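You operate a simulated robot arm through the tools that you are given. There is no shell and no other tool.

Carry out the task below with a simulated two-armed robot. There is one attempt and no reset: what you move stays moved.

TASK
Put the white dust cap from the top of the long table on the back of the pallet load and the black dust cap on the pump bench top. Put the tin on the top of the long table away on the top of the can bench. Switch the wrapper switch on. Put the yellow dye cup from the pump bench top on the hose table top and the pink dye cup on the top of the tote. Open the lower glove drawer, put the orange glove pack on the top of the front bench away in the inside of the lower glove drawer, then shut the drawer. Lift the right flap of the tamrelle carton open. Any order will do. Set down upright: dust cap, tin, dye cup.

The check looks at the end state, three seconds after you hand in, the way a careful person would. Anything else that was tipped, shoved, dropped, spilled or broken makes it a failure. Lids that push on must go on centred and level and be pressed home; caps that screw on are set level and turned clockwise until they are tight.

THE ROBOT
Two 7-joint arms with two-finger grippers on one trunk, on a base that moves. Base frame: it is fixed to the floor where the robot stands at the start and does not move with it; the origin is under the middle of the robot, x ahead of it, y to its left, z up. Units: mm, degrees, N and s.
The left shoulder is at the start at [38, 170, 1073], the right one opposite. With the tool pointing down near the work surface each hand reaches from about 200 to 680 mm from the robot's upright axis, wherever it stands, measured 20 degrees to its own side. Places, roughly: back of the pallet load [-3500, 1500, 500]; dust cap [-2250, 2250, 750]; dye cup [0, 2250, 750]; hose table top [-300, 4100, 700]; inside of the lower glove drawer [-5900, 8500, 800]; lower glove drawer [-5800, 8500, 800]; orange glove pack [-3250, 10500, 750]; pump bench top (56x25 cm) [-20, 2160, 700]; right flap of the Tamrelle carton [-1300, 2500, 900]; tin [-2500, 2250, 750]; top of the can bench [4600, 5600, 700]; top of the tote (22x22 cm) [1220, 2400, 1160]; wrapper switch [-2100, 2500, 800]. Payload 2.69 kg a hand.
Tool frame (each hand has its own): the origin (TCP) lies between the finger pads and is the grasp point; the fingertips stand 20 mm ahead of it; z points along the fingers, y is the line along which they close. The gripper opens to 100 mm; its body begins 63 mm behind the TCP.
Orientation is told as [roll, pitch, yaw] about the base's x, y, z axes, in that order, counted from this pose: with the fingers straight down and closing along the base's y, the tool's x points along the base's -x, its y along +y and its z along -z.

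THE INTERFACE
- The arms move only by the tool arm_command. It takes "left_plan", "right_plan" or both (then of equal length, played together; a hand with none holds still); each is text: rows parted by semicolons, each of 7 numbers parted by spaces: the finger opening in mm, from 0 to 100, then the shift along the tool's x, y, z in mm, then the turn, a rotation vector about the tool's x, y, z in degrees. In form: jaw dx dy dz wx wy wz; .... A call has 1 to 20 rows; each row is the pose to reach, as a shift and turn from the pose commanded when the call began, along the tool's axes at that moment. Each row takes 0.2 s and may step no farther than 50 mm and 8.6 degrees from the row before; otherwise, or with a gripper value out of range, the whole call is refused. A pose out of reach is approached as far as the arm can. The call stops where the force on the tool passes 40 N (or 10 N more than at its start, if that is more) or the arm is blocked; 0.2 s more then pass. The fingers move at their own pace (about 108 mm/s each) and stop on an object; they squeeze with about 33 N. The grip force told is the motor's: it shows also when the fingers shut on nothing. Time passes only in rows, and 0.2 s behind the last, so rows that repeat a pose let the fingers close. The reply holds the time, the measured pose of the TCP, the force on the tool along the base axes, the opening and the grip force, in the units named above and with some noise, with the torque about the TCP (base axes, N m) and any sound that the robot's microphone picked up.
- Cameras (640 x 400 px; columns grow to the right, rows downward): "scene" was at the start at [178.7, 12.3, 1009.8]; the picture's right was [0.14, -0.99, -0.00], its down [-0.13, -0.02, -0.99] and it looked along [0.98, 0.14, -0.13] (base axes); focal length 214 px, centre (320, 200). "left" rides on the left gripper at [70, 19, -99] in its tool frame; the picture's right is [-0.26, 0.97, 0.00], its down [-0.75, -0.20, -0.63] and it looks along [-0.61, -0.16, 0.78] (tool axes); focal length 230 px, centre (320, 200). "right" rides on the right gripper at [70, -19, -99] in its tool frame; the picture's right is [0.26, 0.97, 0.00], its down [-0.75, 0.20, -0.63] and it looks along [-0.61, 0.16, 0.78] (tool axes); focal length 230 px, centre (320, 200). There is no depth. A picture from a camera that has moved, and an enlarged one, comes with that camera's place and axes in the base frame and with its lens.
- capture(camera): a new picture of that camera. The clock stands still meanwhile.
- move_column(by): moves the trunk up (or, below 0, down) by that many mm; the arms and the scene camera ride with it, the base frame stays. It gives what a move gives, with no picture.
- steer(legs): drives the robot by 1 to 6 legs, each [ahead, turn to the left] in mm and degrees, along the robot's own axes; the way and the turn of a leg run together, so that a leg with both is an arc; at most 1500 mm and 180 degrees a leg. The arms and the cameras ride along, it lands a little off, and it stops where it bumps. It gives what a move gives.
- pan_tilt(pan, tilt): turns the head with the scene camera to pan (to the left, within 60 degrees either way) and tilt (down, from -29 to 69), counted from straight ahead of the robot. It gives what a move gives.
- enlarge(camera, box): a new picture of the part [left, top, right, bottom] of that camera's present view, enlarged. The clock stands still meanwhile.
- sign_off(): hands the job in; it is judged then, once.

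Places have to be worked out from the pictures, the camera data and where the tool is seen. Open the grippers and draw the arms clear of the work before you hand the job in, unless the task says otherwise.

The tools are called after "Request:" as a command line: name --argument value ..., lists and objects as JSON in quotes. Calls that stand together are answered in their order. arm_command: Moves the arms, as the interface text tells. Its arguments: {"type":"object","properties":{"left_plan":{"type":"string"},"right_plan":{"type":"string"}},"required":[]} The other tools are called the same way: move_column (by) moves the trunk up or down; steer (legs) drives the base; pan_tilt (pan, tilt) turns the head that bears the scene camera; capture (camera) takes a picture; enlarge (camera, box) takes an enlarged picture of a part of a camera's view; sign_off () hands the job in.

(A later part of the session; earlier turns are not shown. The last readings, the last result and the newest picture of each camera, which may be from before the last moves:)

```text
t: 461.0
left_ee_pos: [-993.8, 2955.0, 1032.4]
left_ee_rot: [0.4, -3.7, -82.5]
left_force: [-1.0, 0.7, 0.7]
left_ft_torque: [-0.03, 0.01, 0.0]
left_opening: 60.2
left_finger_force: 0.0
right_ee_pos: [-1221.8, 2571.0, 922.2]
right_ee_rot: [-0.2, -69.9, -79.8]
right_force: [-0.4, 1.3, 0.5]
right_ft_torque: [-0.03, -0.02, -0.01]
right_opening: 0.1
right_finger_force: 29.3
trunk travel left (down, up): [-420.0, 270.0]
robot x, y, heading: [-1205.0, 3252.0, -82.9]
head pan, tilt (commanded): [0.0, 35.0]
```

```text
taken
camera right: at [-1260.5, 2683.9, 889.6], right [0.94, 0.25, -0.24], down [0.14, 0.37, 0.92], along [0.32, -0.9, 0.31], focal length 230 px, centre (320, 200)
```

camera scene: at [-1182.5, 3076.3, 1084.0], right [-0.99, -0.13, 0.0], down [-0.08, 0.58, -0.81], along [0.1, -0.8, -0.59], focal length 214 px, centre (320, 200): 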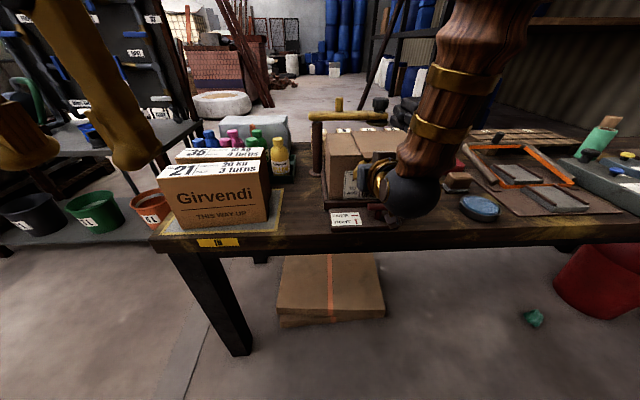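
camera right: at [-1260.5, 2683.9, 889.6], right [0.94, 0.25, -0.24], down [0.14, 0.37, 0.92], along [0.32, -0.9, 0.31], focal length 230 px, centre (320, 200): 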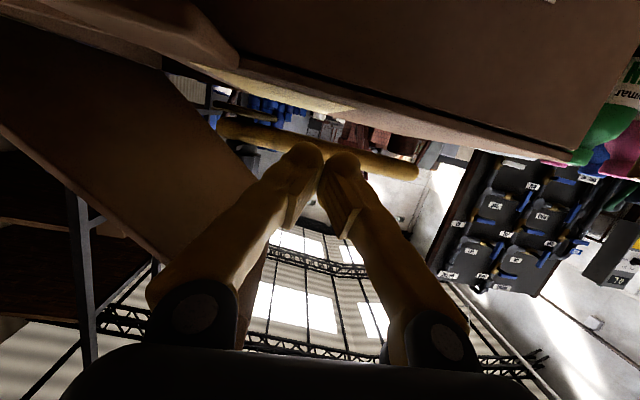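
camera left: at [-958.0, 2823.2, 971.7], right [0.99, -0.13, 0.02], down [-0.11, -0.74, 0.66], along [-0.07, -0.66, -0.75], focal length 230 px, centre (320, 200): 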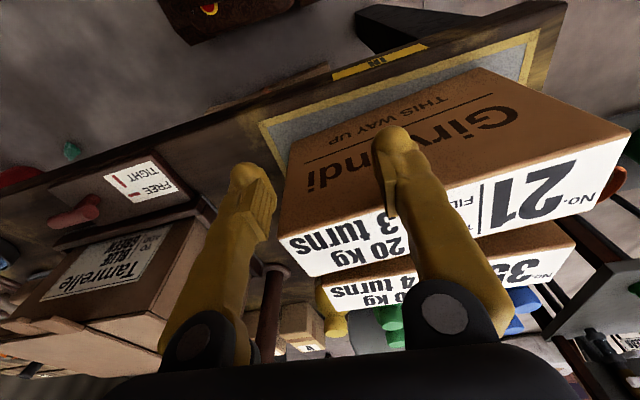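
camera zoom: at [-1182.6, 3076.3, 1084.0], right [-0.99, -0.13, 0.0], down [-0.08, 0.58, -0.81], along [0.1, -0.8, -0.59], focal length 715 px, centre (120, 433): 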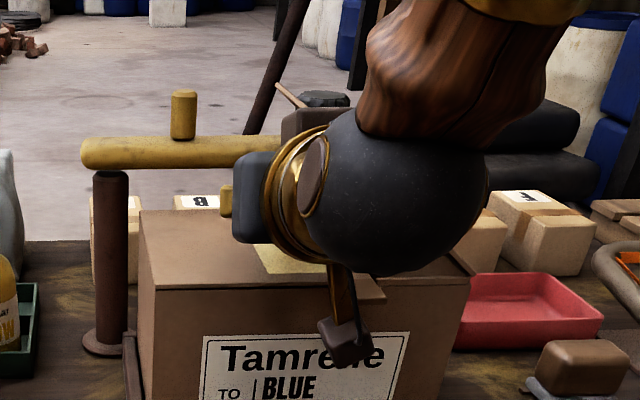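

The flap is up around 45–50° and resting on the fingers. I continue along the arc, up and over to the right.

Request:
arm_command --right_plan "0 -7.5 -25 -2.7 0 0 0; 0 -20.7 -50 -7.5 0 0 0; 0 -33.8 -75 -12.3 0 0 0; 0 -43.2 -100 -15.7 0 0 0; 0 -48.9 -120 -17.8 0 0 0; 0 -48.9 -120 -17.8 0 0 0"

Request:
capture --camera "scene"

Request:
capture --camera "right"

```text
t: 462.4
left_ee_pos: [-993.3, 2955.0, 1032.1]
left_ee_rot: [0.2, -3.7, -82.4]
left_force: [0.5, -0.8, 0.8]
left_ft_torque: [-0.01, -0.02, -0.01]
left_opening: 60.0
left_finger_force: 0.0
right_ee_pos: [-1341.2, 2552.2, 973.9]
right_ee_rot: [-0.1, -70.0, -80.0]
right_force: [0.6, 0.2, -1.1]
right_ft_torque: [-0.09, -0.04, -0.02]
right_opening: 0.0
right_finger_force: 29.6
trunk travel left (down, up): [-420.0, 270.0]
robot x, y, heading: [-1206.7, 3256.5, -83.0]
head pan, tilt (commanded): [0.0, 35.0]
```

```text
taken
camera scene: at [-1182.3, 3076.1, 1083.9], right [-0.99, -0.13, 0.0], down [-0.08, 0.58, -0.81], along [0.1, -0.8, -0.59], focal length 214 px, centre (320, 200)
```

scene: 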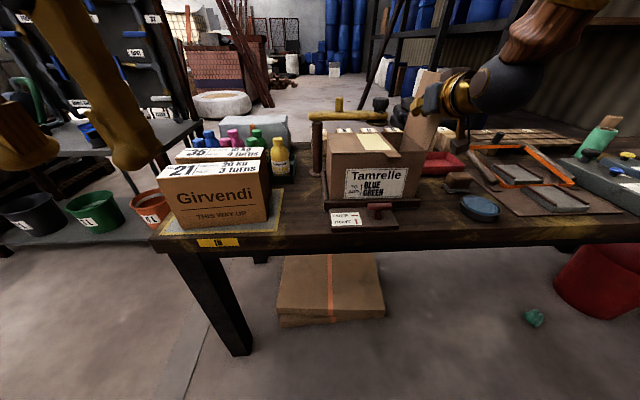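

```text
taken
camera right: at [-1379.5, 2664.6, 941.4], right [0.94, 0.25, -0.24], down [0.14, 0.36, 0.92], along [0.32, -0.9, 0.31], focal length 230 px, centre (320, 200)
```

right: 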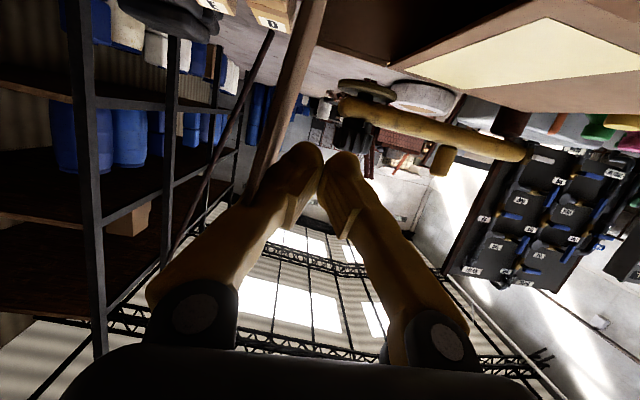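

The flap stands nearly upright. I push it over past vertical to the right.

Request:
arm_command --right_plan "0 0 -20 0 0 0 0; 0 2 -40 1 0 0 0; 0 8 -60 3 0 0 0; 0 18 -80 6 0 0 0; 0 30 -95 10 0 0 0; 0 40 -105 14 0 0 0; 0 40 -105 14 0 0 0"

Request:
capture --camera "scene"

Request:
capture --camera "right"

```text
t: 464.0
left_ee_pos: [-993.4, 2955.3, 1032.8]
left_ee_rot: [0.3, -3.7, -82.5]
left_force: [0.7, -0.2, -0.4]
left_ft_torque: [-0.01, -0.04, -0.01]
left_opening: 60.0
left_finger_force: 0.0
right_ee_pos: [-1444.5, 2533.8, 930.4]
right_ee_rot: [-0.1, -69.9, -79.9]
right_force: [1.4, -0.8, 1.1]
right_ft_torque: [-0.03, -0.02, -0.02]
right_opening: 0.0
right_finger_force: 29.8
trunk travel left (down, up): [-420.0, 270.0]
robot x, y, heading: [-1205.1, 3252.4, -82.7]
head pan, tilt (commanded): [0.0, 35.0]
```

```text
taken
camera scene: at [-1182.3, 3076.3, 1083.9], right [-0.99, -0.13, 0.0], down [-0.08, 0.58, -0.81], along [0.1, -0.8, -0.59], focal length 214 px, centre (320, 200)
```

scene: 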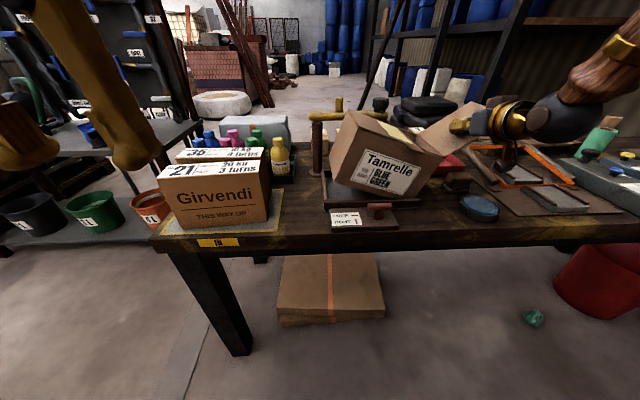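

```text
taken
camera right: at [-1482.6, 2646.0, 899.2], right [0.94, 0.25, -0.24], down [0.14, 0.36, 0.92], along [0.32, -0.9, 0.31], focal length 230 px, centre (320, 200)
```

right: 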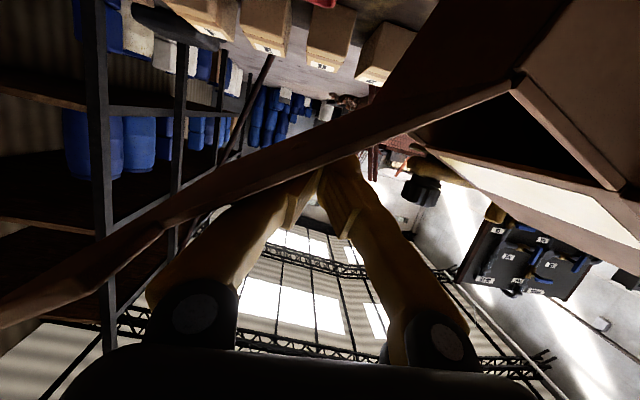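

I pushed too far: the flap reached its stop and the carton is tipping. I reverse the motion slowly so the carton settles back into its tray.

Request:
arm_command --right_plan "0 -5 5 -2 0 0 0; 0 -10 10 -4 0 0 0; 0 -14 14 -5 0 0 0; 0 -18 19 -6.5 0 0 0; 0 -22 25 -8 0 0 0; 0 -25 31 -9 0 0 0; 0 -28 37 -10 0 0 0; 0 -32 45 -11 0 0 0; 0 -32 45 -11 0 0 0"

Request:
capture --camera "scene"

```text
t: 466.0
left_ee_pos: [-993.5, 2954.0, 1032.0]
left_ee_rot: [0.3, -3.7, -82.5]
left_force: [0.3, 0.6, -0.5]
left_ft_torque: [-0.02, 0.02, 0.0]
left_opening: 59.9
left_finger_force: 0.2
right_ee_pos: [-1399.0, 2541.3, 964.4]
right_ee_rot: [0.0, -70.0, -79.9]
right_force: [1.1, 1.6, 0.4]
right_ft_torque: [0.01, -0.01, -0.1]
right_opening: 0.0
right_finger_force: 29.3
trunk travel left (down, up): [-420.0, 270.0]
robot x, y, heading: [-1208.0, 3253.4, -82.9]
head pan, tilt (commanded): [0.0, 35.0]
```

```text
taken
camera scene: at [-1182.5, 3076.3, 1083.9], right [-0.99, -0.13, 0.0], down [-0.08, 0.58, -0.81], along [0.1, -0.8, -0.59], focal length 214 px, centre (320, 200)
```

scene: 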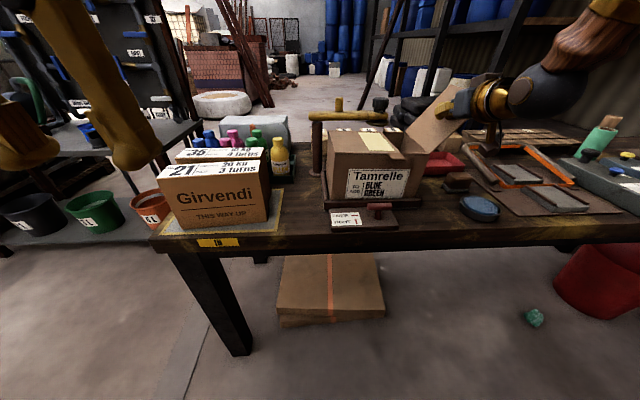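

The carton is settling back. I enlarge to see if it is level in the tray.

Request:
enlarge --camera "scene" --box '[300, 80, 480, 240]'

```text
2.50 times, centred on (390, 160) of scene
camera zoom: at [-1182.5, 3076.3, 1083.9], right [-0.99, -0.13, 0.0], down [-0.08, 0.58, -0.81], along [0.1, -0.8, -0.59], focal length 536 px, centre (145, 300)
```

zoom: 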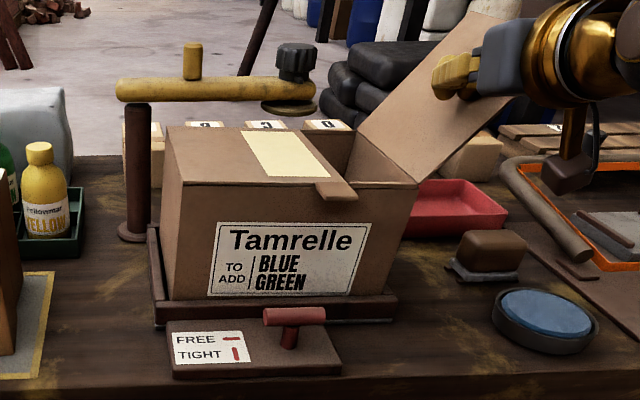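

The carton looks level in its tray with the flap leaning open at roughly 125°. I move the fingers off to the left and back out.

Request:
arm_command --right_plan "0 0 8 0 0 0 0; 0 0 18 0 0 0 0; 0 0 30 0 0 0 0; 0 -5 42 -2 0 0 0; 0 -10 50 -20 0 0 0; 0 -15 50 -50 0 0 0; 0 -20 50 -85 0 0 0; 0 -25 50 -120 0 0 0; 0 -30 50 -150 0 0 0; 0 -30 50 -150 0 0 0"

Request:
capture --camera "scene"

Request:
enlarge --camera "scene" --box '[300, 80, 480, 240]'

```text
t: 468.2
left_ee_pos: [-993.2, 2954.1, 1031.5]
left_ee_rot: [0.3, -3.5, -82.5]
left_force: [-0.1, 0.2, -0.3]
left_ft_torque: [0.02, 0.0, -0.01]
left_opening: 60.0
left_finger_force: 0.1
right_ee_pos: [-1374.4, 2677.9, 1045.0]
right_ee_rot: [-0.2, -70.0, -80.0]
right_force: [0.8, 0.4, -0.3]
right_ft_torque: [0.03, -0.01, 0.01]
right_opening: 0.0
right_finger_force: 30.0
trunk travel left (down, up): [-420.0, 270.0]
robot x, y, heading: [-1204.9, 3250.2, -82.5]
head pan, tilt (commanded): [0.0, 35.0]
```

```text
taken
camera scene: at [-1182.6, 3075.8, 1083.8], right [-0.99, -0.13, 0.0], down [-0.08, 0.58, -0.81], along [0.1, -0.8, -0.59], focal length 214 px, centre (320, 200)
```

scene: 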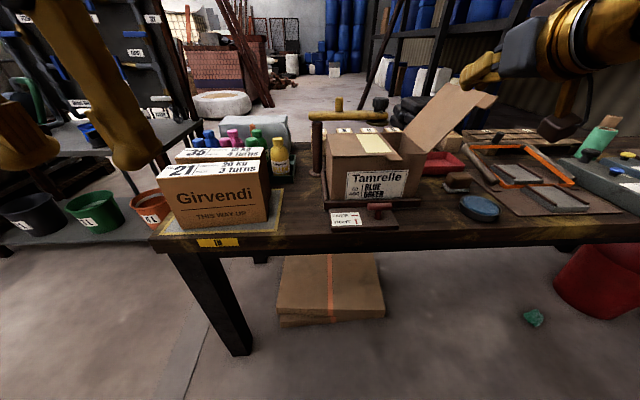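

```text
2.50 times, centred on (390, 160) of scene
camera zoom: at [-1182.6, 3075.8, 1083.8], right [-0.99, -0.13, 0.0], down [-0.08, 0.58, -0.81], along [0.1, -0.8, -0.59], focal length 536 px, centre (145, 300)
```

zoom: 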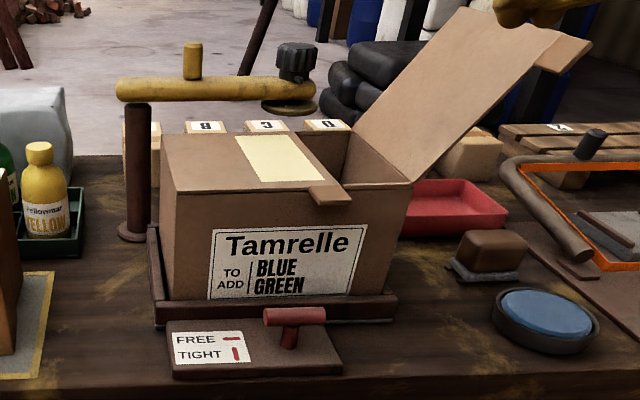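

The right flap is open and stays open; the carton sits in its tray. I back the right hand off a bit more and rotate the tool down to vertical again.

Request:
arm_command --right_plan "0 0 0 -40 0 7.7 0; 20 0 0 -70 0 15.5 0; 40 0 0 -70 0 23.3 0; 60 0 0 -70 0 31 0; 60 0 0 -70 0 38.8 0; 60 0 0 -70 0 46.6 0; 60 0 0 -70 0 54.4 0; 60 0 0 -70 0 62.2 0; 60 0 0 -70 0 70 0; 60 0 0 -70 0 70 0; 60 0 0 -70 0 70 0"

Request:
capture --camera "scene"

```text
t: 470.6
left_ee_pos: [-993.4, 2954.5, 1032.1]
left_ee_rot: [0.3, -3.6, -82.5]
left_force: [-0.3, -0.2, -0.3]
left_ft_torque: [0.03, 0.03, 0.0]
left_opening: 59.8
left_finger_force: 0.0
right_ee_pos: [-1383.1, 2742.1, 1066.7]
right_ee_rot: [0.0, 0.0, -79.9]
right_force: [0.3, -0.2, 0.5]
right_ft_torque: [-0.01, -0.01, 0.02]
right_opening: 60.1
right_finger_force: 0.0
trunk travel left (down, up): [-420.0, 270.0]
robot x, y, heading: [-1208.0, 3254.4, -82.4]
head pan, tilt (commanded): [0.0, 35.0]
```

```text
taken
camera scene: at [-1182.5, 3075.9, 1083.9], right [-0.99, -0.13, 0.0], down [-0.08, 0.58, -0.81], along [0.1, -0.8, -0.59], focal length 214 px, centre (320, 200)
```

scene: 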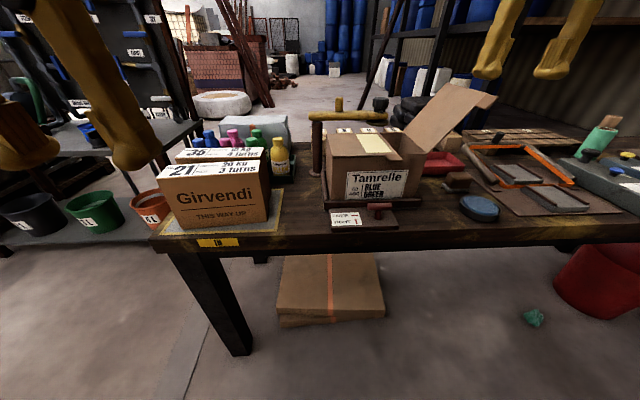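

Next are the wrapper switch and the tin farther along. I back up 200 mm, bring both hands to the relaxed posture, and turn right in small legs.

Request:
steer --legs '[[-200, 0]]'

Request:
arm_command --left_plan "60 -20 5 25 0 1 0; 60 -40 10 50 0 2 0; 60 -60 15 75 0 3.6 0; 60 -80 20 100 0 3.6 0; 60 -80 20 130 0 3.6 0; 60 -80 20 130 0 3.6 0; 60 -80 20 130 0 3.6 0; 60 -80 20 130 0 3.6 0; 60 -80 20 130 0 3.6 0; 60 -80 20 130 0 3.6 0; 60 -80 20 130 0 3.6 0; 60 -80 20 130 0 3.6 0" --right_plan "60 15 8 30 0 0 0; 60 30 16 60 0 0 0; 60 45 24 90 0 0 0; 60 60 32 120 0 0 0; 60 80 40 150 0 0 0; 60 80 40 160 0 0 0; 60 80 40 160 0 0 0; 60 80 40 160 0 0 0; 60 80 40 160 0 0 0; 60 80 40 160 0 0 0; 60 80 40 160 0 0 0; 60 80 40 160 0 0 0"

Request:
steer --legs '[[0, -8], [0, -8], [0, -8], [0, -8], [0, -8], [0, -8]]'

```text
t: 472.2
left_ee_pos: [-1020.4, 3155.2, 1032.9]
left_ee_rot: [0.3, -3.7, -82.5]
left_force: [0.6, -0.3, -0.8]
left_ft_torque: [-0.02, -0.02, 0.02]
left_opening: 60.2
left_finger_force: 0.1
right_ee_pos: [-1410.3, 2944.5, 1068.3]
right_ee_rot: [0.0, -0.1, -80.0]
right_force: [0.5, 1.0, 0.0]
right_ft_torque: [0.01, 0.0, -0.01]
right_opening: 59.9
right_finger_force: 0.0
trunk travel left (down, up): [-420.0, 270.0]
robot x, y, heading: [-1226.6, 3452.8, -82.6]
head pan, tilt (commanded): [0.0, 35.0]
```

```text
t: 474.8
left_ee_pos: [-989.1, 3084.6, 914.7]
left_ee_rot: [0.4, -0.9, -82.4]
left_force: [-0.9, 0.5, -0.8]
left_ft_torque: [0.01, 0.01, -0.02]
left_opening: 60.2
left_finger_force: 0.2
right_ee_pos: [-1384.8, 3041.9, 914.1]
right_ee_rot: [-0.1, -0.9, -80.0]
right_force: [-1.1, 0.1, -0.1]
right_ft_torque: [0.0, 0.01, 0.02]
right_opening: 59.7
right_finger_force: 0.0
trunk travel left (down, up): [-420.0, 270.0]
robot x, y, heading: [-1227.6, 3453.3, -82.6]
head pan, tilt (commanded): [0.0, 35.0]
```

```text
t: 478.9
left_ee_pos: [-1342.8, 3024.4, 914.0]
left_ee_rot: [0.4, -1.0, -130.4]
left_force: [0.0, 0.6, 1.0]
left_ft_torque: [-0.01, -0.02, 0.02]
left_opening: 60.2
left_finger_force: 0.1
right_ee_pos: [-1638.6, 3292.0, 913.8]
right_ee_rot: [-0.1, -1.0, -127.9]
right_force: [-0.3, 0.2, -1.0]
right_ft_torque: [0.02, -0.01, -0.01]
right_opening: 60.0
right_finger_force: 0.0
trunk travel left (down, up): [-420.0, 270.0]
robot x, y, heading: [-1231.3, 3450.9, -130.7]
head pan, tilt (commanded): [0.0, 35.0]
```

Request:
steer --legs '[[0, -8], [0, -8], [0, -7.5]]'

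Request:
pan_tilt --pan 0 --tilt 22

Request:
capture --camera "scene"

```text
t: 481.1
left_ee_pos: [-1490.0, 3111.2, 919.6]
left_ee_rot: [0.4, -1.9, -153.9]
left_force: [0.3, -0.1, -0.2]
left_ft_torque: [0.0, 0.0, -0.03]
left_opening: 60.1
left_finger_force: 0.1
right_ee_pos: [-1656.9, 3474.1, 920.8]
right_ee_rot: [-0.1, -1.9, -151.5]
right_force: [-0.5, -0.7, 1.2]
right_ft_torque: [-0.01, -0.02, -0.04]
right_opening: 60.1
right_finger_force: 0.0
trunk travel left (down, up): [-420.0, 270.0]
robot x, y, heading: [-1228.9, 3447.5, -154.1]
head pan, tilt (commanded): [0.0, 35.0]
```

```text
t: 481.9
left_ee_pos: [-1477.2, 3118.0, 927.4]
left_ee_rot: [0.4, -2.9, -153.9]
left_force: [-0.2, 0.4, 0.7]
left_ft_torque: [0.04, 0.03, 0.01]
left_opening: 60.3
left_finger_force: 0.1
right_ee_pos: [-1643.3, 3480.2, 927.1]
right_ee_rot: [-0.2, -2.7, -151.4]
right_force: [-0.5, -0.4, 0.2]
right_ft_torque: [-0.01, -0.03, 0.0]
right_opening: 59.9
right_finger_force: 0.1
trunk travel left (down, up): [-420.0, 270.0]
robot x, y, heading: [-1232.3, 3447.2, -154.5]
head pan, tilt (commanded): [0.0, 22.0]
```

```text
taken
camera scene: at [-1393.1, 3368.3, 1104.4], right [-0.44, 0.9, 0.0], down [0.35, 0.17, -0.92], along [-0.83, -0.4, -0.39], focal length 214 px, centre (320, 200)
```

scene: 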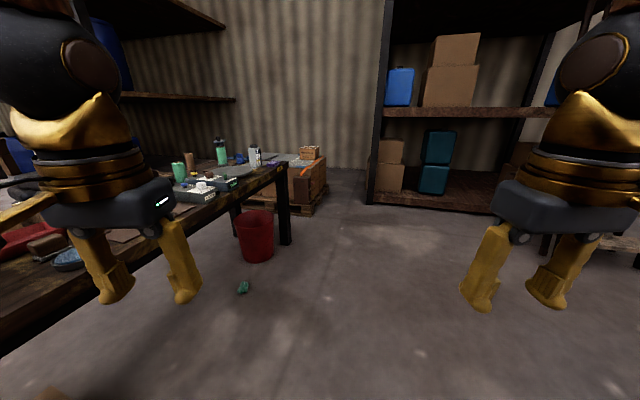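

The way along the back of the table is clear. I drive 950 mm, settle, and turn left to face the table.

Request:
steer --legs '[[950, 0]]'

Request:
arm_command --left_plan "60 -10 0 5 0 1 0; 60 -20 0 10 0 2 0; 60 -30 0 20 0 2.9 0; 60 -30 0 20 0 2.9 0; 60 -30 0 20 0 2.9 0; 60 -30 0 20 0 2.9 0; 60 -30 0 20 0 2.9 0; 60 -30 0 20 0 2.9 0; 60 -30 0 20 0 2.9 0; 60 -30 0 20 0 2.9 0; 60 -30 0 20 0 2.9 0" --right_plan "60 -10 0 5 0 1 0; 60 -20 0 10 0 2 0; 60 -20 0 20 0 2.7 0; 60 -20 0 20 0 2.7 0; 60 -20 0 20 0 2.7 0; 60 -20 0 20 0 2.7 0; 60 -20 0 20 0 2.7 0; 60 -20 0 20 0 2.7 0; 60 -20 0 20 0 2.7 0; 60 -20 0 20 0 2.7 0; 60 -20 0 20 0 2.7 0"

Request:
steer --legs '[[0, 8], [0, 8], [0, 8], [0, 8], [0, 8], [0, 8]]'

Request:
steer --legs '[[0, 8], [0, 8], [0, 8]]'

Request:
capture --camera "scene"

```text
t: 486.8
left_ee_pos: [-2336.3, 2711.8, 926.8]
left_ee_rot: [0.3, -2.8, -154.5]
left_force: [0.4, 0.1, -0.4]
left_ft_torque: [0.01, -0.03, 0.0]
left_opening: 59.8
left_finger_force: 0.1
right_ee_pos: [-2499.8, 3075.8, 926.1]
right_ee_rot: [-0.3, -2.8, -152.1]
right_force: [-0.2, -0.2, 0.2]
right_ft_torque: [0.01, -0.02, 0.01]
right_opening: 60.3
right_finger_force: 0.1
trunk travel left (down, up): [-420.0, 270.0]
robot x, y, heading: [-2083.3, 3037.9, -154.8]
head pan, tilt (commanded): [0.0, 22.0]
```

```text
t: 489.2
left_ee_pos: [-2351.5, 2704.5, 913.9]
left_ee_rot: [0.4, -0.9, -154.6]
left_force: [0.3, 0.2, 0.3]
left_ft_torque: [-0.01, 0.02, -0.01]
left_opening: 60.1
left_finger_force: 0.1
right_ee_pos: [-2504.8, 3073.9, 914.2]
right_ee_rot: [-0.3, -0.9, -152.2]
right_force: [0.2, 0.2, -0.1]
right_ft_torque: [0.01, -0.01, -0.03]
right_opening: 60.1
right_finger_force: 0.1
trunk travel left (down, up): [-420.0, 270.0]
robot x, y, heading: [-2085.2, 3042.1, -154.7]
head pan, tilt (commanded): [0.0, 22.0]
```

```text
t: 493.4
left_ee_pos: [-2014.4, 2616.3, 914.2]
left_ee_rot: [0.4, -0.9, -106.5]
left_force: [-0.3, 0.7, 0.6]
left_ft_torque: [-0.03, 0.03, -0.01]
left_opening: 60.0
left_finger_force: 0.1
right_ee_pos: [-2391.0, 2750.6, 913.7]
right_ee_rot: [-0.3, -1.0, -104.2]
right_force: [-0.6, 0.1, 0.4]
right_ft_torque: [0.0, 0.02, 0.0]
right_opening: 60.0
right_finger_force: 0.0
trunk travel left (down, up): [-420.0, 270.0]
robot x, y, heading: [-2090.4, 3039.2, -106.7]
head pan, tilt (commanded): [0.0, 22.0]
```

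```text
t: 495.6
left_ee_pos: [-1848.8, 2697.7, 920.2]
left_ee_rot: [0.4, -1.6, -82.4]
left_force: [0.3, 0.1, -0.5]
left_ft_torque: [0.0, 0.05, 0.0]
left_opening: 60.0
left_finger_force: 0.1
right_ee_pos: [-2247.2, 2664.4, 919.6]
right_ee_rot: [-0.3, -1.8, -79.9]
right_force: [-0.7, 0.3, 0.7]
right_ft_torque: [0.01, 0.04, -0.01]
right_opening: 59.8
right_finger_force: 0.0
trunk travel left (down, up): [-420.0, 270.0]
robot x, y, heading: [-2087.8, 3037.7, -82.4]
head pan, tilt (commanded): [0.0, 22.0]
```

```text
taken
camera scene: at [-2065.5, 2858.3, 1104.5], right [-0.99, -0.13, 0.0], down [-0.05, 0.39, -0.92], along [0.12, -0.91, -0.39], focal length 214 px, centre (320, 200)
```

scene: 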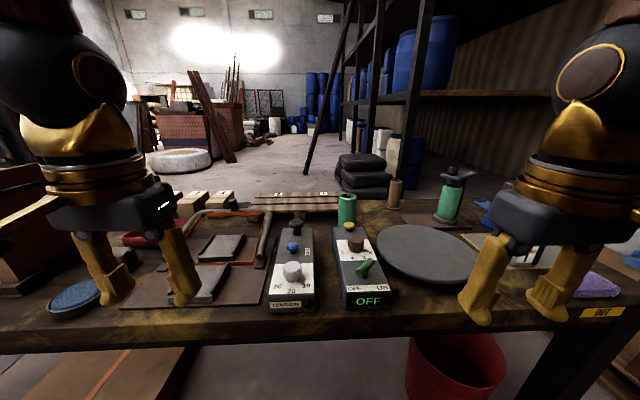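

I'm now facing the control boxes; the right box shows "OFF". I enlarge the wrapper switch and the tin.

Request:
enlarge --camera "scene" --box '[320, 210, 420, 320]'

Request:
enlarge --camera "scene" --box '[430, 150, 640, 340]'

```text
3.64 times, centred on (370, 265) of scene
camera zoom: at [-2065.5, 2858.3, 1104.5], right [-0.99, -0.13, 0.0], down [-0.05, 0.39, -0.92], along [0.12, -0.91, -0.39], focal length 780 px, centre (138, -36)
```

zoom: 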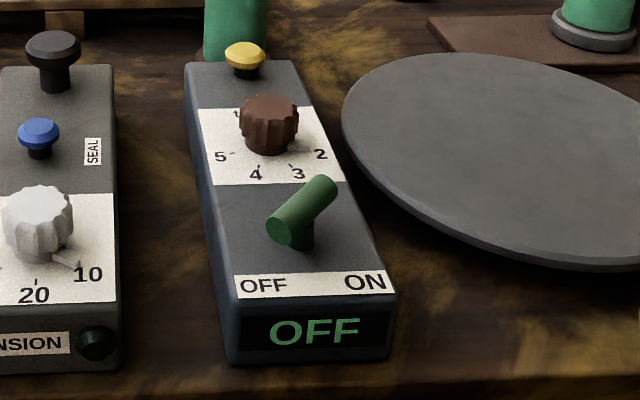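

```text
2.11 times, centred on (535, 245) of scene
camera zoom: at [-2065.5, 2858.3, 1104.5], right [-0.99, -0.13, 0.0], down [-0.05, 0.39, -0.92], along [0.12, -0.91, -0.39], focal length 452 px, centre (-133, 105)
```

zoom: 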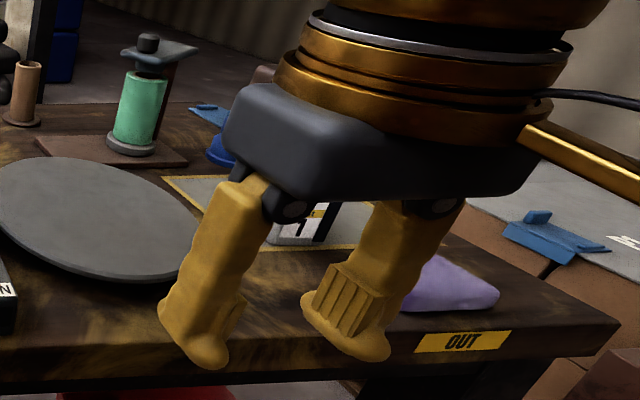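

The wrapper switch is a horizontal green lever on a short post, now at OFF; by two-view triangulation the bar runs from (-2100,2520) to (-2125,2475) at z≈804, post near (-2114,2506). It must swing counter-clockwise (seen from above) toward ON. I bring the closed right hand above it to look closely.

Request:
arm_command --right_plan "60 -36 13 0 0 0.6 0; 40 -72 26 0 0 1.2 0; 20 -108 40 0 0 1.8 0; 0 -144 53 0 0 1.8 0; 0 -178 66 5 0 1.8 0; 0 -178 66 5 0 1.8 0; 0 -178 66 5 0 1.8 0"

Request:
capture --camera "right"

Request:
enlarge --camera "right" --box '[220, 40, 420, 180]'

```text
t: 497.2
left_ee_pos: [-1850.4, 2710.9, 926.2]
left_ee_rot: [0.4, -2.6, -82.4]
left_force: [0.1, 0.0, 0.3]
left_ft_torque: [-0.01, 0.0, 0.01]
left_opening: 59.8
left_finger_force: 0.2
right_ee_pos: [-2151.9, 2515.5, 928.6]
right_ee_rot: [-0.4, -0.9, -79.9]
right_force: [0.2, -0.1, -0.8]
right_ft_torque: [-0.02, -0.02, 0.02]
right_opening: 0.0
right_finger_force: 29.1
trunk travel left (down, up): [-420.0, 270.0]
robot x, y, heading: [-2087.7, 3039.8, -82.6]
head pan, tilt (commanded): [0.0, 22.0]
```

```text
taken
camera right: at [-2182.4, 2582.3, 1026.5], right [0.91, 0.42, -0.01], down [0.33, -0.69, 0.64], along [0.26, -0.58, -0.77], focal length 230 px, centre (320, 200)
```

right: 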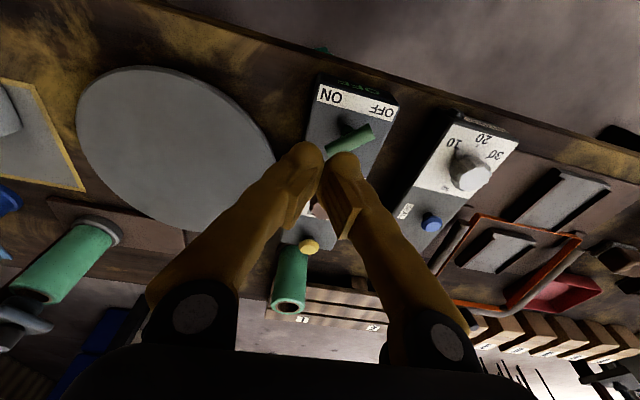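

```text
2.86 times, centred on (320, 110) of right
camera zoom: at [-2182.4, 2582.3, 1026.5], right [0.91, 0.42, -0.01], down [0.33, -0.69, 0.64], along [0.26, -0.58, -0.77], focal length 657 px, centre (320, 457)
```

zoom: 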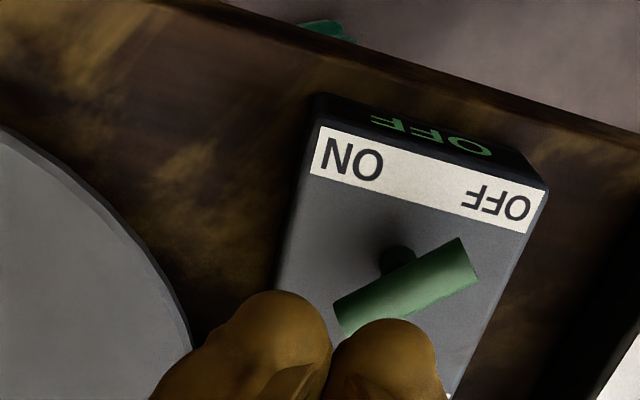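

The view confirms: bar end near me points to OFF; ON is on the left of this picture (-x side). I position the closed fingers on the +x side of the lever end, then lower to z≈812.

Request:
arm_command --right_plan "0 -2 31 0 0 0.5 0; 0 -4 62 0 -0.2 0.9 0; 0 -7 93 0 -0.4 0.9 0; 0 -7 93 40 -0.4 0.9 0; 0 -7 93 78 -0.4 0.9 0; 0 -7 93 78 -0.4 0.9 0; 0 -7 93 78 -0.4 0.9 0"

Request:
enlarge --camera "right" --box '[160, 60, 400, 220]'

Request:
enlarge --camera "scene" --box '[270, 200, 430, 320]'

```text
t: 498.8
left_ee_pos: [-1849.3, 2710.9, 925.9]
left_ee_rot: [0.4, -2.6, -82.5]
left_force: [0.1, 1.1, 0.3]
left_ft_torque: [0.06, -0.01, 0.0]
left_opening: 60.0
left_finger_force: 0.1
right_ee_pos: [-2066.4, 2518.9, 851.0]
right_ee_rot: [0.3, -0.1, -80.8]
right_force: [-0.6, -0.5, 0.4]
right_ft_torque: [-0.02, -0.03, 0.02]
right_opening: 0.1
right_finger_force: 29.3
trunk travel left (down, up): [-420.0, 270.0]
robot x, y, heading: [-2089.3, 3038.7, -82.5]
head pan, tilt (commanded): [0.0, 22.0]
```

```text
2.50 times, centred on (280, 140) of right
camera zoom: at [-2095.0, 2585.6, 949.4], right [0.91, 0.41, 0.0], down [0.31, -0.71, 0.63], along [0.26, -0.58, -0.78], focal length 575 px, centre (420, 350)
```

zoom: 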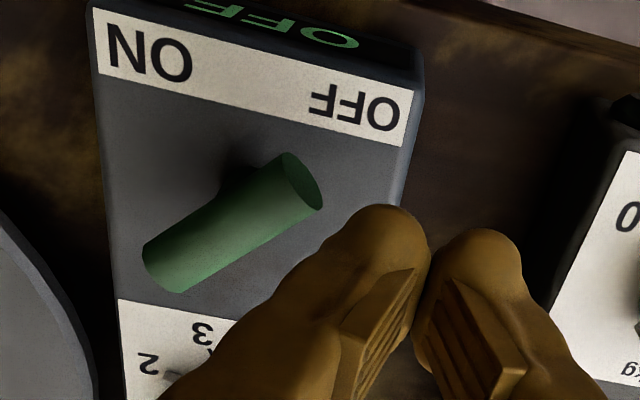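

```text
3.33 times, centred on (350, 260) of scene
camera zoom: at [-2065.5, 2858.0, 1104.4], right [-0.99, -0.13, 0.0], down [-0.05, 0.39, -0.92], along [0.12, -0.91, -0.39], focal length 715 px, centre (220, 0)
```

zoom: 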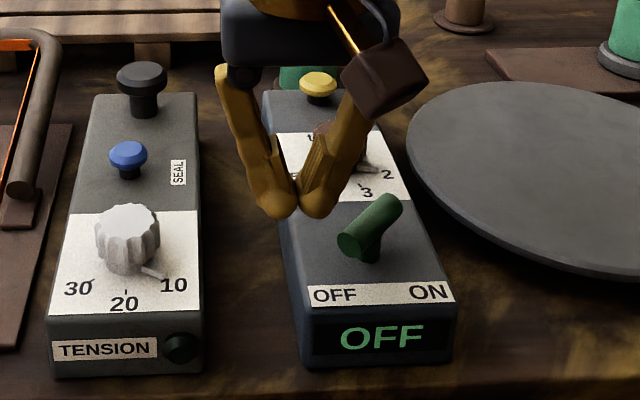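

I shift 8 mm outward for clearance and descend to z≈812 beside the lever end.

Request:
arm_command --right_plan "0 -2 8 0 0 0 0; 0 -2 8 20 0 0 0; 0 -2 8 32 0 0 0; 0 -2 8 39 0 0 0; 0 -2 8 39 0 0 0"

Request:
enlarge --camera "scene" --box '[290, 220, 410, 310]'

Request:
enlarge --camera "right" --box '[160, 60, 400, 220]'

```text
t: 500.0
left_ee_pos: [-1850.5, 2711.6, 926.5]
left_ee_rot: [0.4, -2.7, -82.4]
left_force: [-0.7, 0.0, 0.0]
left_ft_torque: [0.03, 0.03, 0.0]
left_opening: 59.9
left_finger_force: 0.0
right_ee_pos: [-2058.8, 2516.9, 812.3]
right_ee_rot: [0.3, -0.2, -81.2]
right_force: [-0.3, 0.8, 0.3]
right_ft_torque: [-0.01, 0.02, 0.03]
right_opening: 0.2
right_finger_force: 29.5
trunk travel left (down, up): [-420.0, 270.0]
robot x, y, heading: [-2089.6, 3038.9, -82.4]
head pan, tilt (commanded): [0.0, 22.0]
```

```text
4.44 times, centred on (350, 265) of scene
camera zoom: at [-2065.5, 2858.1, 1104.5], right [-0.99, -0.13, 0.0], down [-0.05, 0.39, -0.92], along [0.12, -0.91, -0.39], focal length 953 px, centre (187, -89)
```

zoom: 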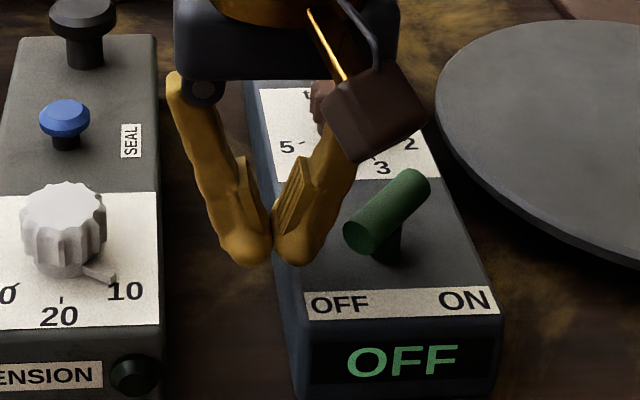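

```text
2.50 times, centred on (280, 140) of right
camera zoom: at [-2088.5, 2582.9, 911.5], right [0.91, 0.4, 0.0], down [0.31, -0.71, 0.63], along [0.26, -0.58, -0.77], focal length 575 px, centre (420, 350)
```

zoom: 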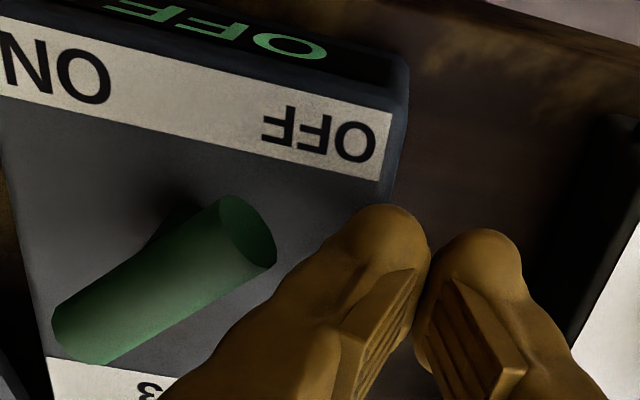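

The fingertips are beside the lever end. I push toward ON (tool -y) in small steps.

Request:
arm_command --right_plan "0 0 -8 0 0 0 0; 0 0 -16 0 0 0 0; 0 0 -22 0 0 0 0; 0 0 -28 0 0 0 0; 0 0 -34 0 0 0 0; 0 0 -40 0 0 0 0; 0 0 -40 0 0 0 0"

Request:
enlarge --camera "scene" --box '[290, 220, 410, 310]'

```text
t: 501.6
left_ee_pos: [-1848.0, 2710.6, 926.5]
left_ee_rot: [0.4, -2.7, -82.4]
left_force: [-0.1, 0.3, -1.0]
left_ft_torque: [-0.01, 0.04, 0.01]
left_opening: 60.0
left_finger_force: 0.1
right_ee_pos: [-2089.8, 2516.7, 810.3]
right_ee_rot: [0.0, -0.1, -79.9]
right_force: [7.8, 4.6, 0.6]
right_ft_torque: [0.05, -0.04, 0.05]
right_opening: 0.0
right_finger_force: 30.0
trunk travel left (down, up): [-420.0, 270.0]
robot x, y, heading: [-2087.8, 3039.5, -82.5]
head pan, tilt (commanded): [0.0, 22.0]
```

```text
4.44 times, centred on (350, 265) of scene
camera zoom: at [-2064.8, 2858.5, 1104.5], right [-0.99, -0.13, 0.0], down [-0.05, 0.39, -0.92], along [0.12, -0.91, -0.39], focal length 953 px, centre (187, -89)
```

zoom: 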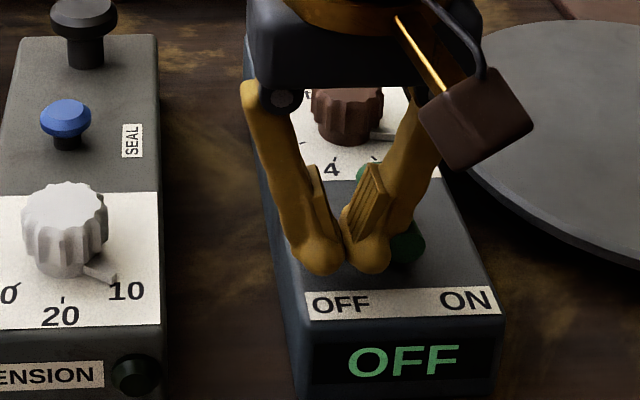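

The lever is turning with a light force. I push on toward ON.

Request:
arm_command --right_plan "0 0 -6 0 0 0 0; 0 0 -12 0 0 0 0; 0 0 -18 0 0 0 0; 0 0 -24 0 0 0 0; 0 0 -24 0 0 0 0"

Request:
enlarge --camera "scene" --box '[290, 220, 410, 310]'

```text
t: 502.3
left_ee_pos: [-1853.6, 2727.8, 933.5]
left_ee_rot: [0.6, -3.6, -82.4]
left_force: [0.9, -0.4, 0.0]
left_ft_torque: [-0.02, -0.05, -0.01]
left_opening: 59.7
left_finger_force: 0.1
right_ee_pos: [-2101.8, 2530.7, 819.1]
right_ee_rot: [0.5, -0.6, -79.9]
right_force: [-0.4, 0.5, 0.8]
right_ft_torque: [-0.04, -0.06, 0.03]
right_opening: 0.0
right_finger_force: 29.6
trunk travel left (down, up): [-420.0, 270.0]
robot x, y, heading: [-2090.9, 3037.3, -82.4]
head pan, tilt (commanded): [0.0, 22.0]
stopped in row 3 (right hand): the force on the tool passed its limit at 42 N (the readings are from after the stop); the commanded pose is now the measured one
```

```text
4.44 times, centred on (350, 265) of scene
camera zoom: at [-2067.4, 2859.6, 1104.8], right [-0.99, -0.13, 0.0], down [-0.05, 0.39, -0.92], along [0.12, -0.91, -0.39], focal length 953 px, centre (187, -89)
```

zoom: 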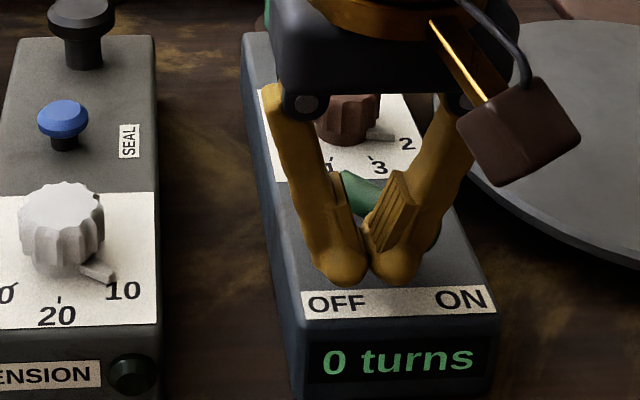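

The display changed from "OFF" to "0 turns": the wrapper is on. I lift the hand straight off and check.

Request:
arm_command --right_plan "0 0 6 -5 0 0 0; 0 0 8 -25 0 0 0; 0 0 8 -55 0 0 0; 0 10 8 -90 0 0 0; 30 50 0 -110 0 0 0; 60 90 -20 -110 0 0 0; 60 130 -40 -110 0 0 0; 60 130 -40 -110 0 0 0"

Request:
enlarge --camera "scene" --box '[250, 180, 430, 320]'

Request:
capture --camera "scene"

```text
t: 504.1
left_ee_pos: [-1851.8, 2724.4, 931.2]
left_ee_rot: [0.6, -3.5, -82.3]
left_force: [1.0, -1.2, -0.1]
left_ft_torque: [0.01, 0.0, 0.02]
left_opening: 59.8
left_finger_force: 0.0
right_ee_pos: [-2163.1, 2650.9, 927.4]
right_ee_rot: [0.4, -0.6, -79.8]
right_force: [0.4, -1.0, -0.5]
right_ft_torque: [0.02, -0.01, 0.02]
right_opening: 60.0
right_finger_force: 0.0
trunk travel left (down, up): [-420.0, 270.0]
robot x, y, heading: [-2091.4, 3041.1, -82.4]
head pan, tilt (commanded): [0.0, 22.0]
```

```text
2.86 times, centred on (340, 250) of scene
camera zoom: at [-2065.3, 2857.7, 1104.4], right [-0.99, -0.13, 0.0], down [-0.05, 0.39, -0.92], along [0.12, -0.91, -0.39], focal length 613 px, centre (263, 57)
```

zoom: 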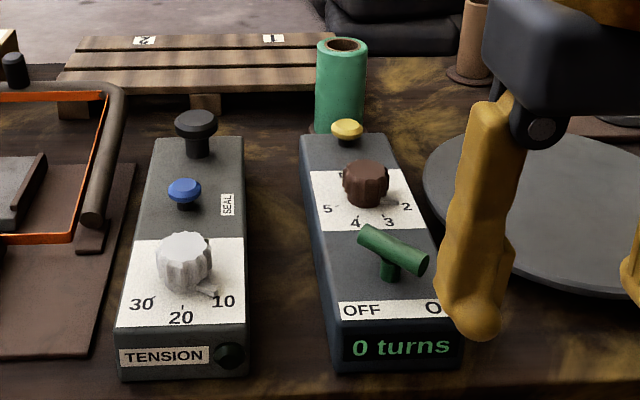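

```text
taken
camera scene: at [-2065.3, 2857.7, 1104.4], right [-0.99, -0.13, 0.0], down [-0.05, 0.39, -0.92], along [0.12, -0.91, -0.39], focal length 214 px, centre (320, 200)
```

scene: 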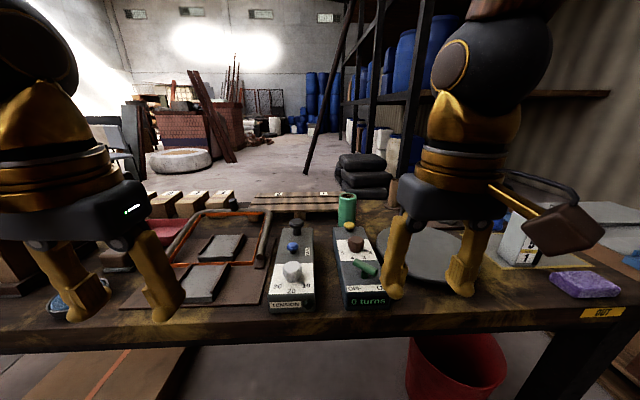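

The lever stays at ON. Now the tin: I pan right to view it.

Request:
pan_tilt --pan -28 --tilt 28

Request:
capture --camera "scene"

Request:
capture --camera "right"

```text
t: 505.0
left_ee_pos: [-1851.4, 2725.2, 931.7]
left_ee_rot: [0.6, -3.6, -82.4]
left_force: [-0.3, 0.8, 0.3]
left_ft_torque: [0.03, -0.01, -0.02]
left_opening: 60.0
left_finger_force: 0.0
right_ee_pos: [-2163.1, 2650.5, 927.3]
right_ee_rot: [0.4, -0.6, -79.8]
right_force: [-0.9, 0.0, 0.7]
right_ft_torque: [0.02, 0.03, -0.03]
right_opening: 60.0
right_finger_force: 0.0
trunk travel left (down, up): [-420.0, 270.0]
robot x, y, heading: [-2087.6, 3039.2, -82.4]
head pan, tilt (commanded): [-28.0, 28.0]
```

```text
taken
camera scene: at [-2109.6, 2864.9, 1095.0], right [-0.94, 0.35, 0.01], down [0.16, 0.45, -0.88], along [-0.31, -0.82, -0.48], focal length 214 px, centre (320, 200)
```

scene: 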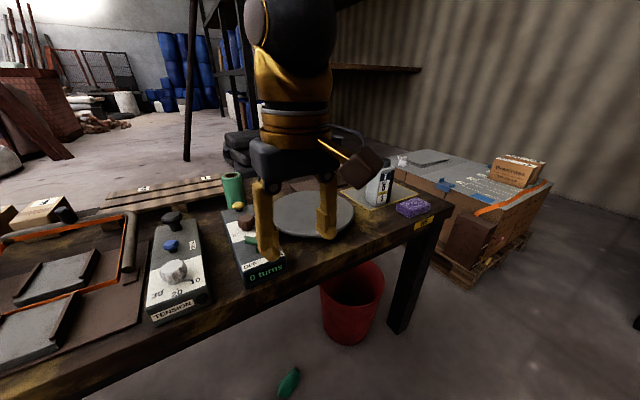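

```text
taken
camera right: at [-2194.6, 2717.1, 1025.9], right [0.91, 0.43, 0.01], down [0.32, -0.7, 0.64], along [0.28, -0.58, -0.77], focal length 230 px, centre (320, 200)
```

right: 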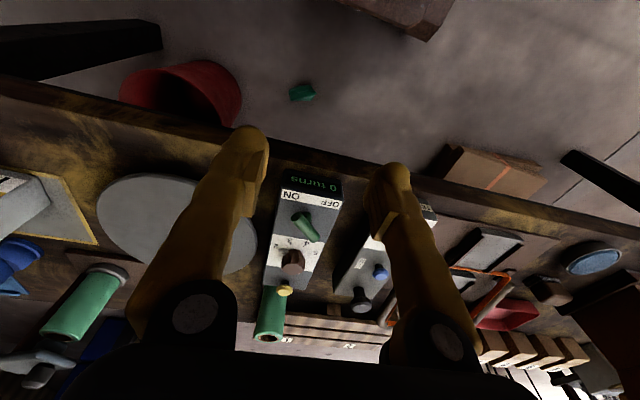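

Request:
enlarge --camera "scene" --box '[330, 140, 470, 250]'

```text
3.64 times, centred on (400, 195) of scene
camera zoom: at [-2109.6, 2864.9, 1095.0], right [-0.94, 0.35, 0.01], down [0.16, 0.45, -0.88], along [-0.31, -0.82, -0.48], focal length 780 px, centre (29, 218)
```

zoom: 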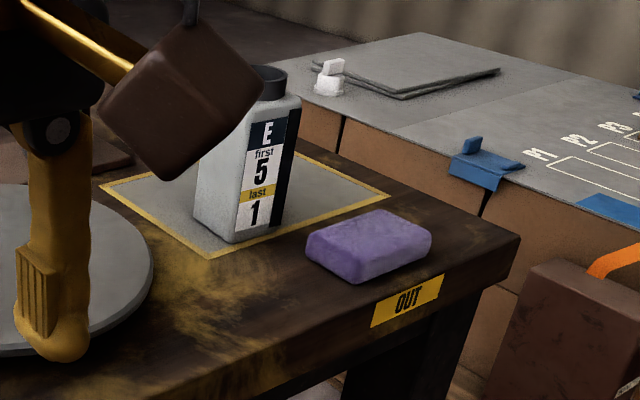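

The tin is the white can with dark cap, standing at about (-2540, 2308), roughly 72×60 mm and 150 mm tall. I'll move over to about (-2460, 2890). First restore the posture and turn right.

Request:
arm_command --left_plan "60 -20 0 5 0 1 0; 60 -40 0 10 0.3 2 0; 60 -60 0 15 0.6 3.5 0; 60 -60 0 15 0.6 3.5 0; 60 -60 0 15 0.6 3.5 0; 60 -60 0 15 0.6 3.5 0; 60 -60 0 15 0.6 3.5 0; 60 -60 0 15 0.6 3.5 0; 60 -60 0 15 0.6 3.5 0; 60 -60 0 15 0.6 3.5 0; 60 -60 0 15 0.6 3.5 0" --right_plan "60 -10 -25 0 0 0 0; 60 -20 -50 0 0.4 0.6 0; 60 -30 -75 10 0.4 0.6 0; 60 -30 -75 10 0.4 0.6 0; 60 -30 -75 10 0.4 0.6 0; 60 -30 -75 10 0.4 0.6 0; 60 -30 -75 10 0.4 0.6 0; 60 -30 -75 10 0.4 0.6 0; 60 -30 -75 10 0.4 0.6 0; 60 -30 -75 10 0.4 0.6 0; 60 -30 -75 10 0.4 0.6 0"

Request:
steer --legs '[[0, -8], [0, -8], [0, -8], [0, -8], [0, -8], [0, -8]]'

Request:
steer --legs '[[0, -8], [0, -8], [0, -8], [0, -4]]'

```text
t: 507.4
left_ee_pos: [-1844.2, 2665.5, 919.9]
left_ee_rot: [-0.1, -0.1, -82.5]
left_force: [-0.7, -0.1, -0.5]
left_ft_torque: [0.02, -0.01, -0.03]
left_opening: 59.7
left_finger_force: 0.0
right_ee_pos: [-2230.7, 2609.1, 916.2]
right_ee_rot: [0.1, 0.0, -79.8]
right_force: [0.6, 0.3, 1.2]
right_ft_torque: [-0.04, -0.02, -0.04]
right_opening: 60.0
right_finger_force: 0.1
trunk travel left (down, up): [-420.0, 270.0]
robot x, y, heading: [-2089.3, 3035.3, -82.3]
head pan, tilt (commanded): [-28.0, 28.0]
```

```text
t: 511.5
left_ee_pos: [-2202.4, 2606.8, 920.1]
left_ee_rot: [-0.1, -0.2, -130.2]
left_force: [-0.6, -0.4, 0.4]
left_ft_torque: [0.04, 0.0, 0.0]
left_opening: 59.9
left_finger_force: 0.0
right_ee_pos: [-2503.3, 2855.0, 916.4]
right_ee_rot: [0.1, 0.0, -127.6]
right_force: [0.3, 0.6, 0.9]
right_ft_torque: [0.01, -0.02, 0.02]
right_opening: 60.0
right_finger_force: 0.1
trunk travel left (down, up): [-420.0, 270.0]
robot x, y, heading: [-2089.0, 3037.2, -130.3]
head pan, tilt (commanded): [-28.0, 28.0]
```

```text
t: 514.3
left_ee_pos: [-2378.1, 2715.5, 926.7]
left_ee_rot: [-0.1, -1.0, -158.2]
left_force: [-0.3, -0.1, -0.4]
left_ft_torque: [-0.02, -0.01, -0.01]
left_opening: 59.9
left_finger_force: 0.1
right_ee_pos: [-2527.3, 3075.9, 922.2]
right_ee_rot: [0.1, -0.9, -155.7]
right_force: [0.6, 0.1, -0.2]
right_ft_torque: [-0.02, 0.01, -0.02]
right_opening: 59.9
right_finger_force: 0.1
trunk travel left (down, up): [-420.0, 270.0]
robot x, y, heading: [-2086.3, 3031.9, -158.2]
head pan, tilt (commanded): [-28.0, 28.0]
```

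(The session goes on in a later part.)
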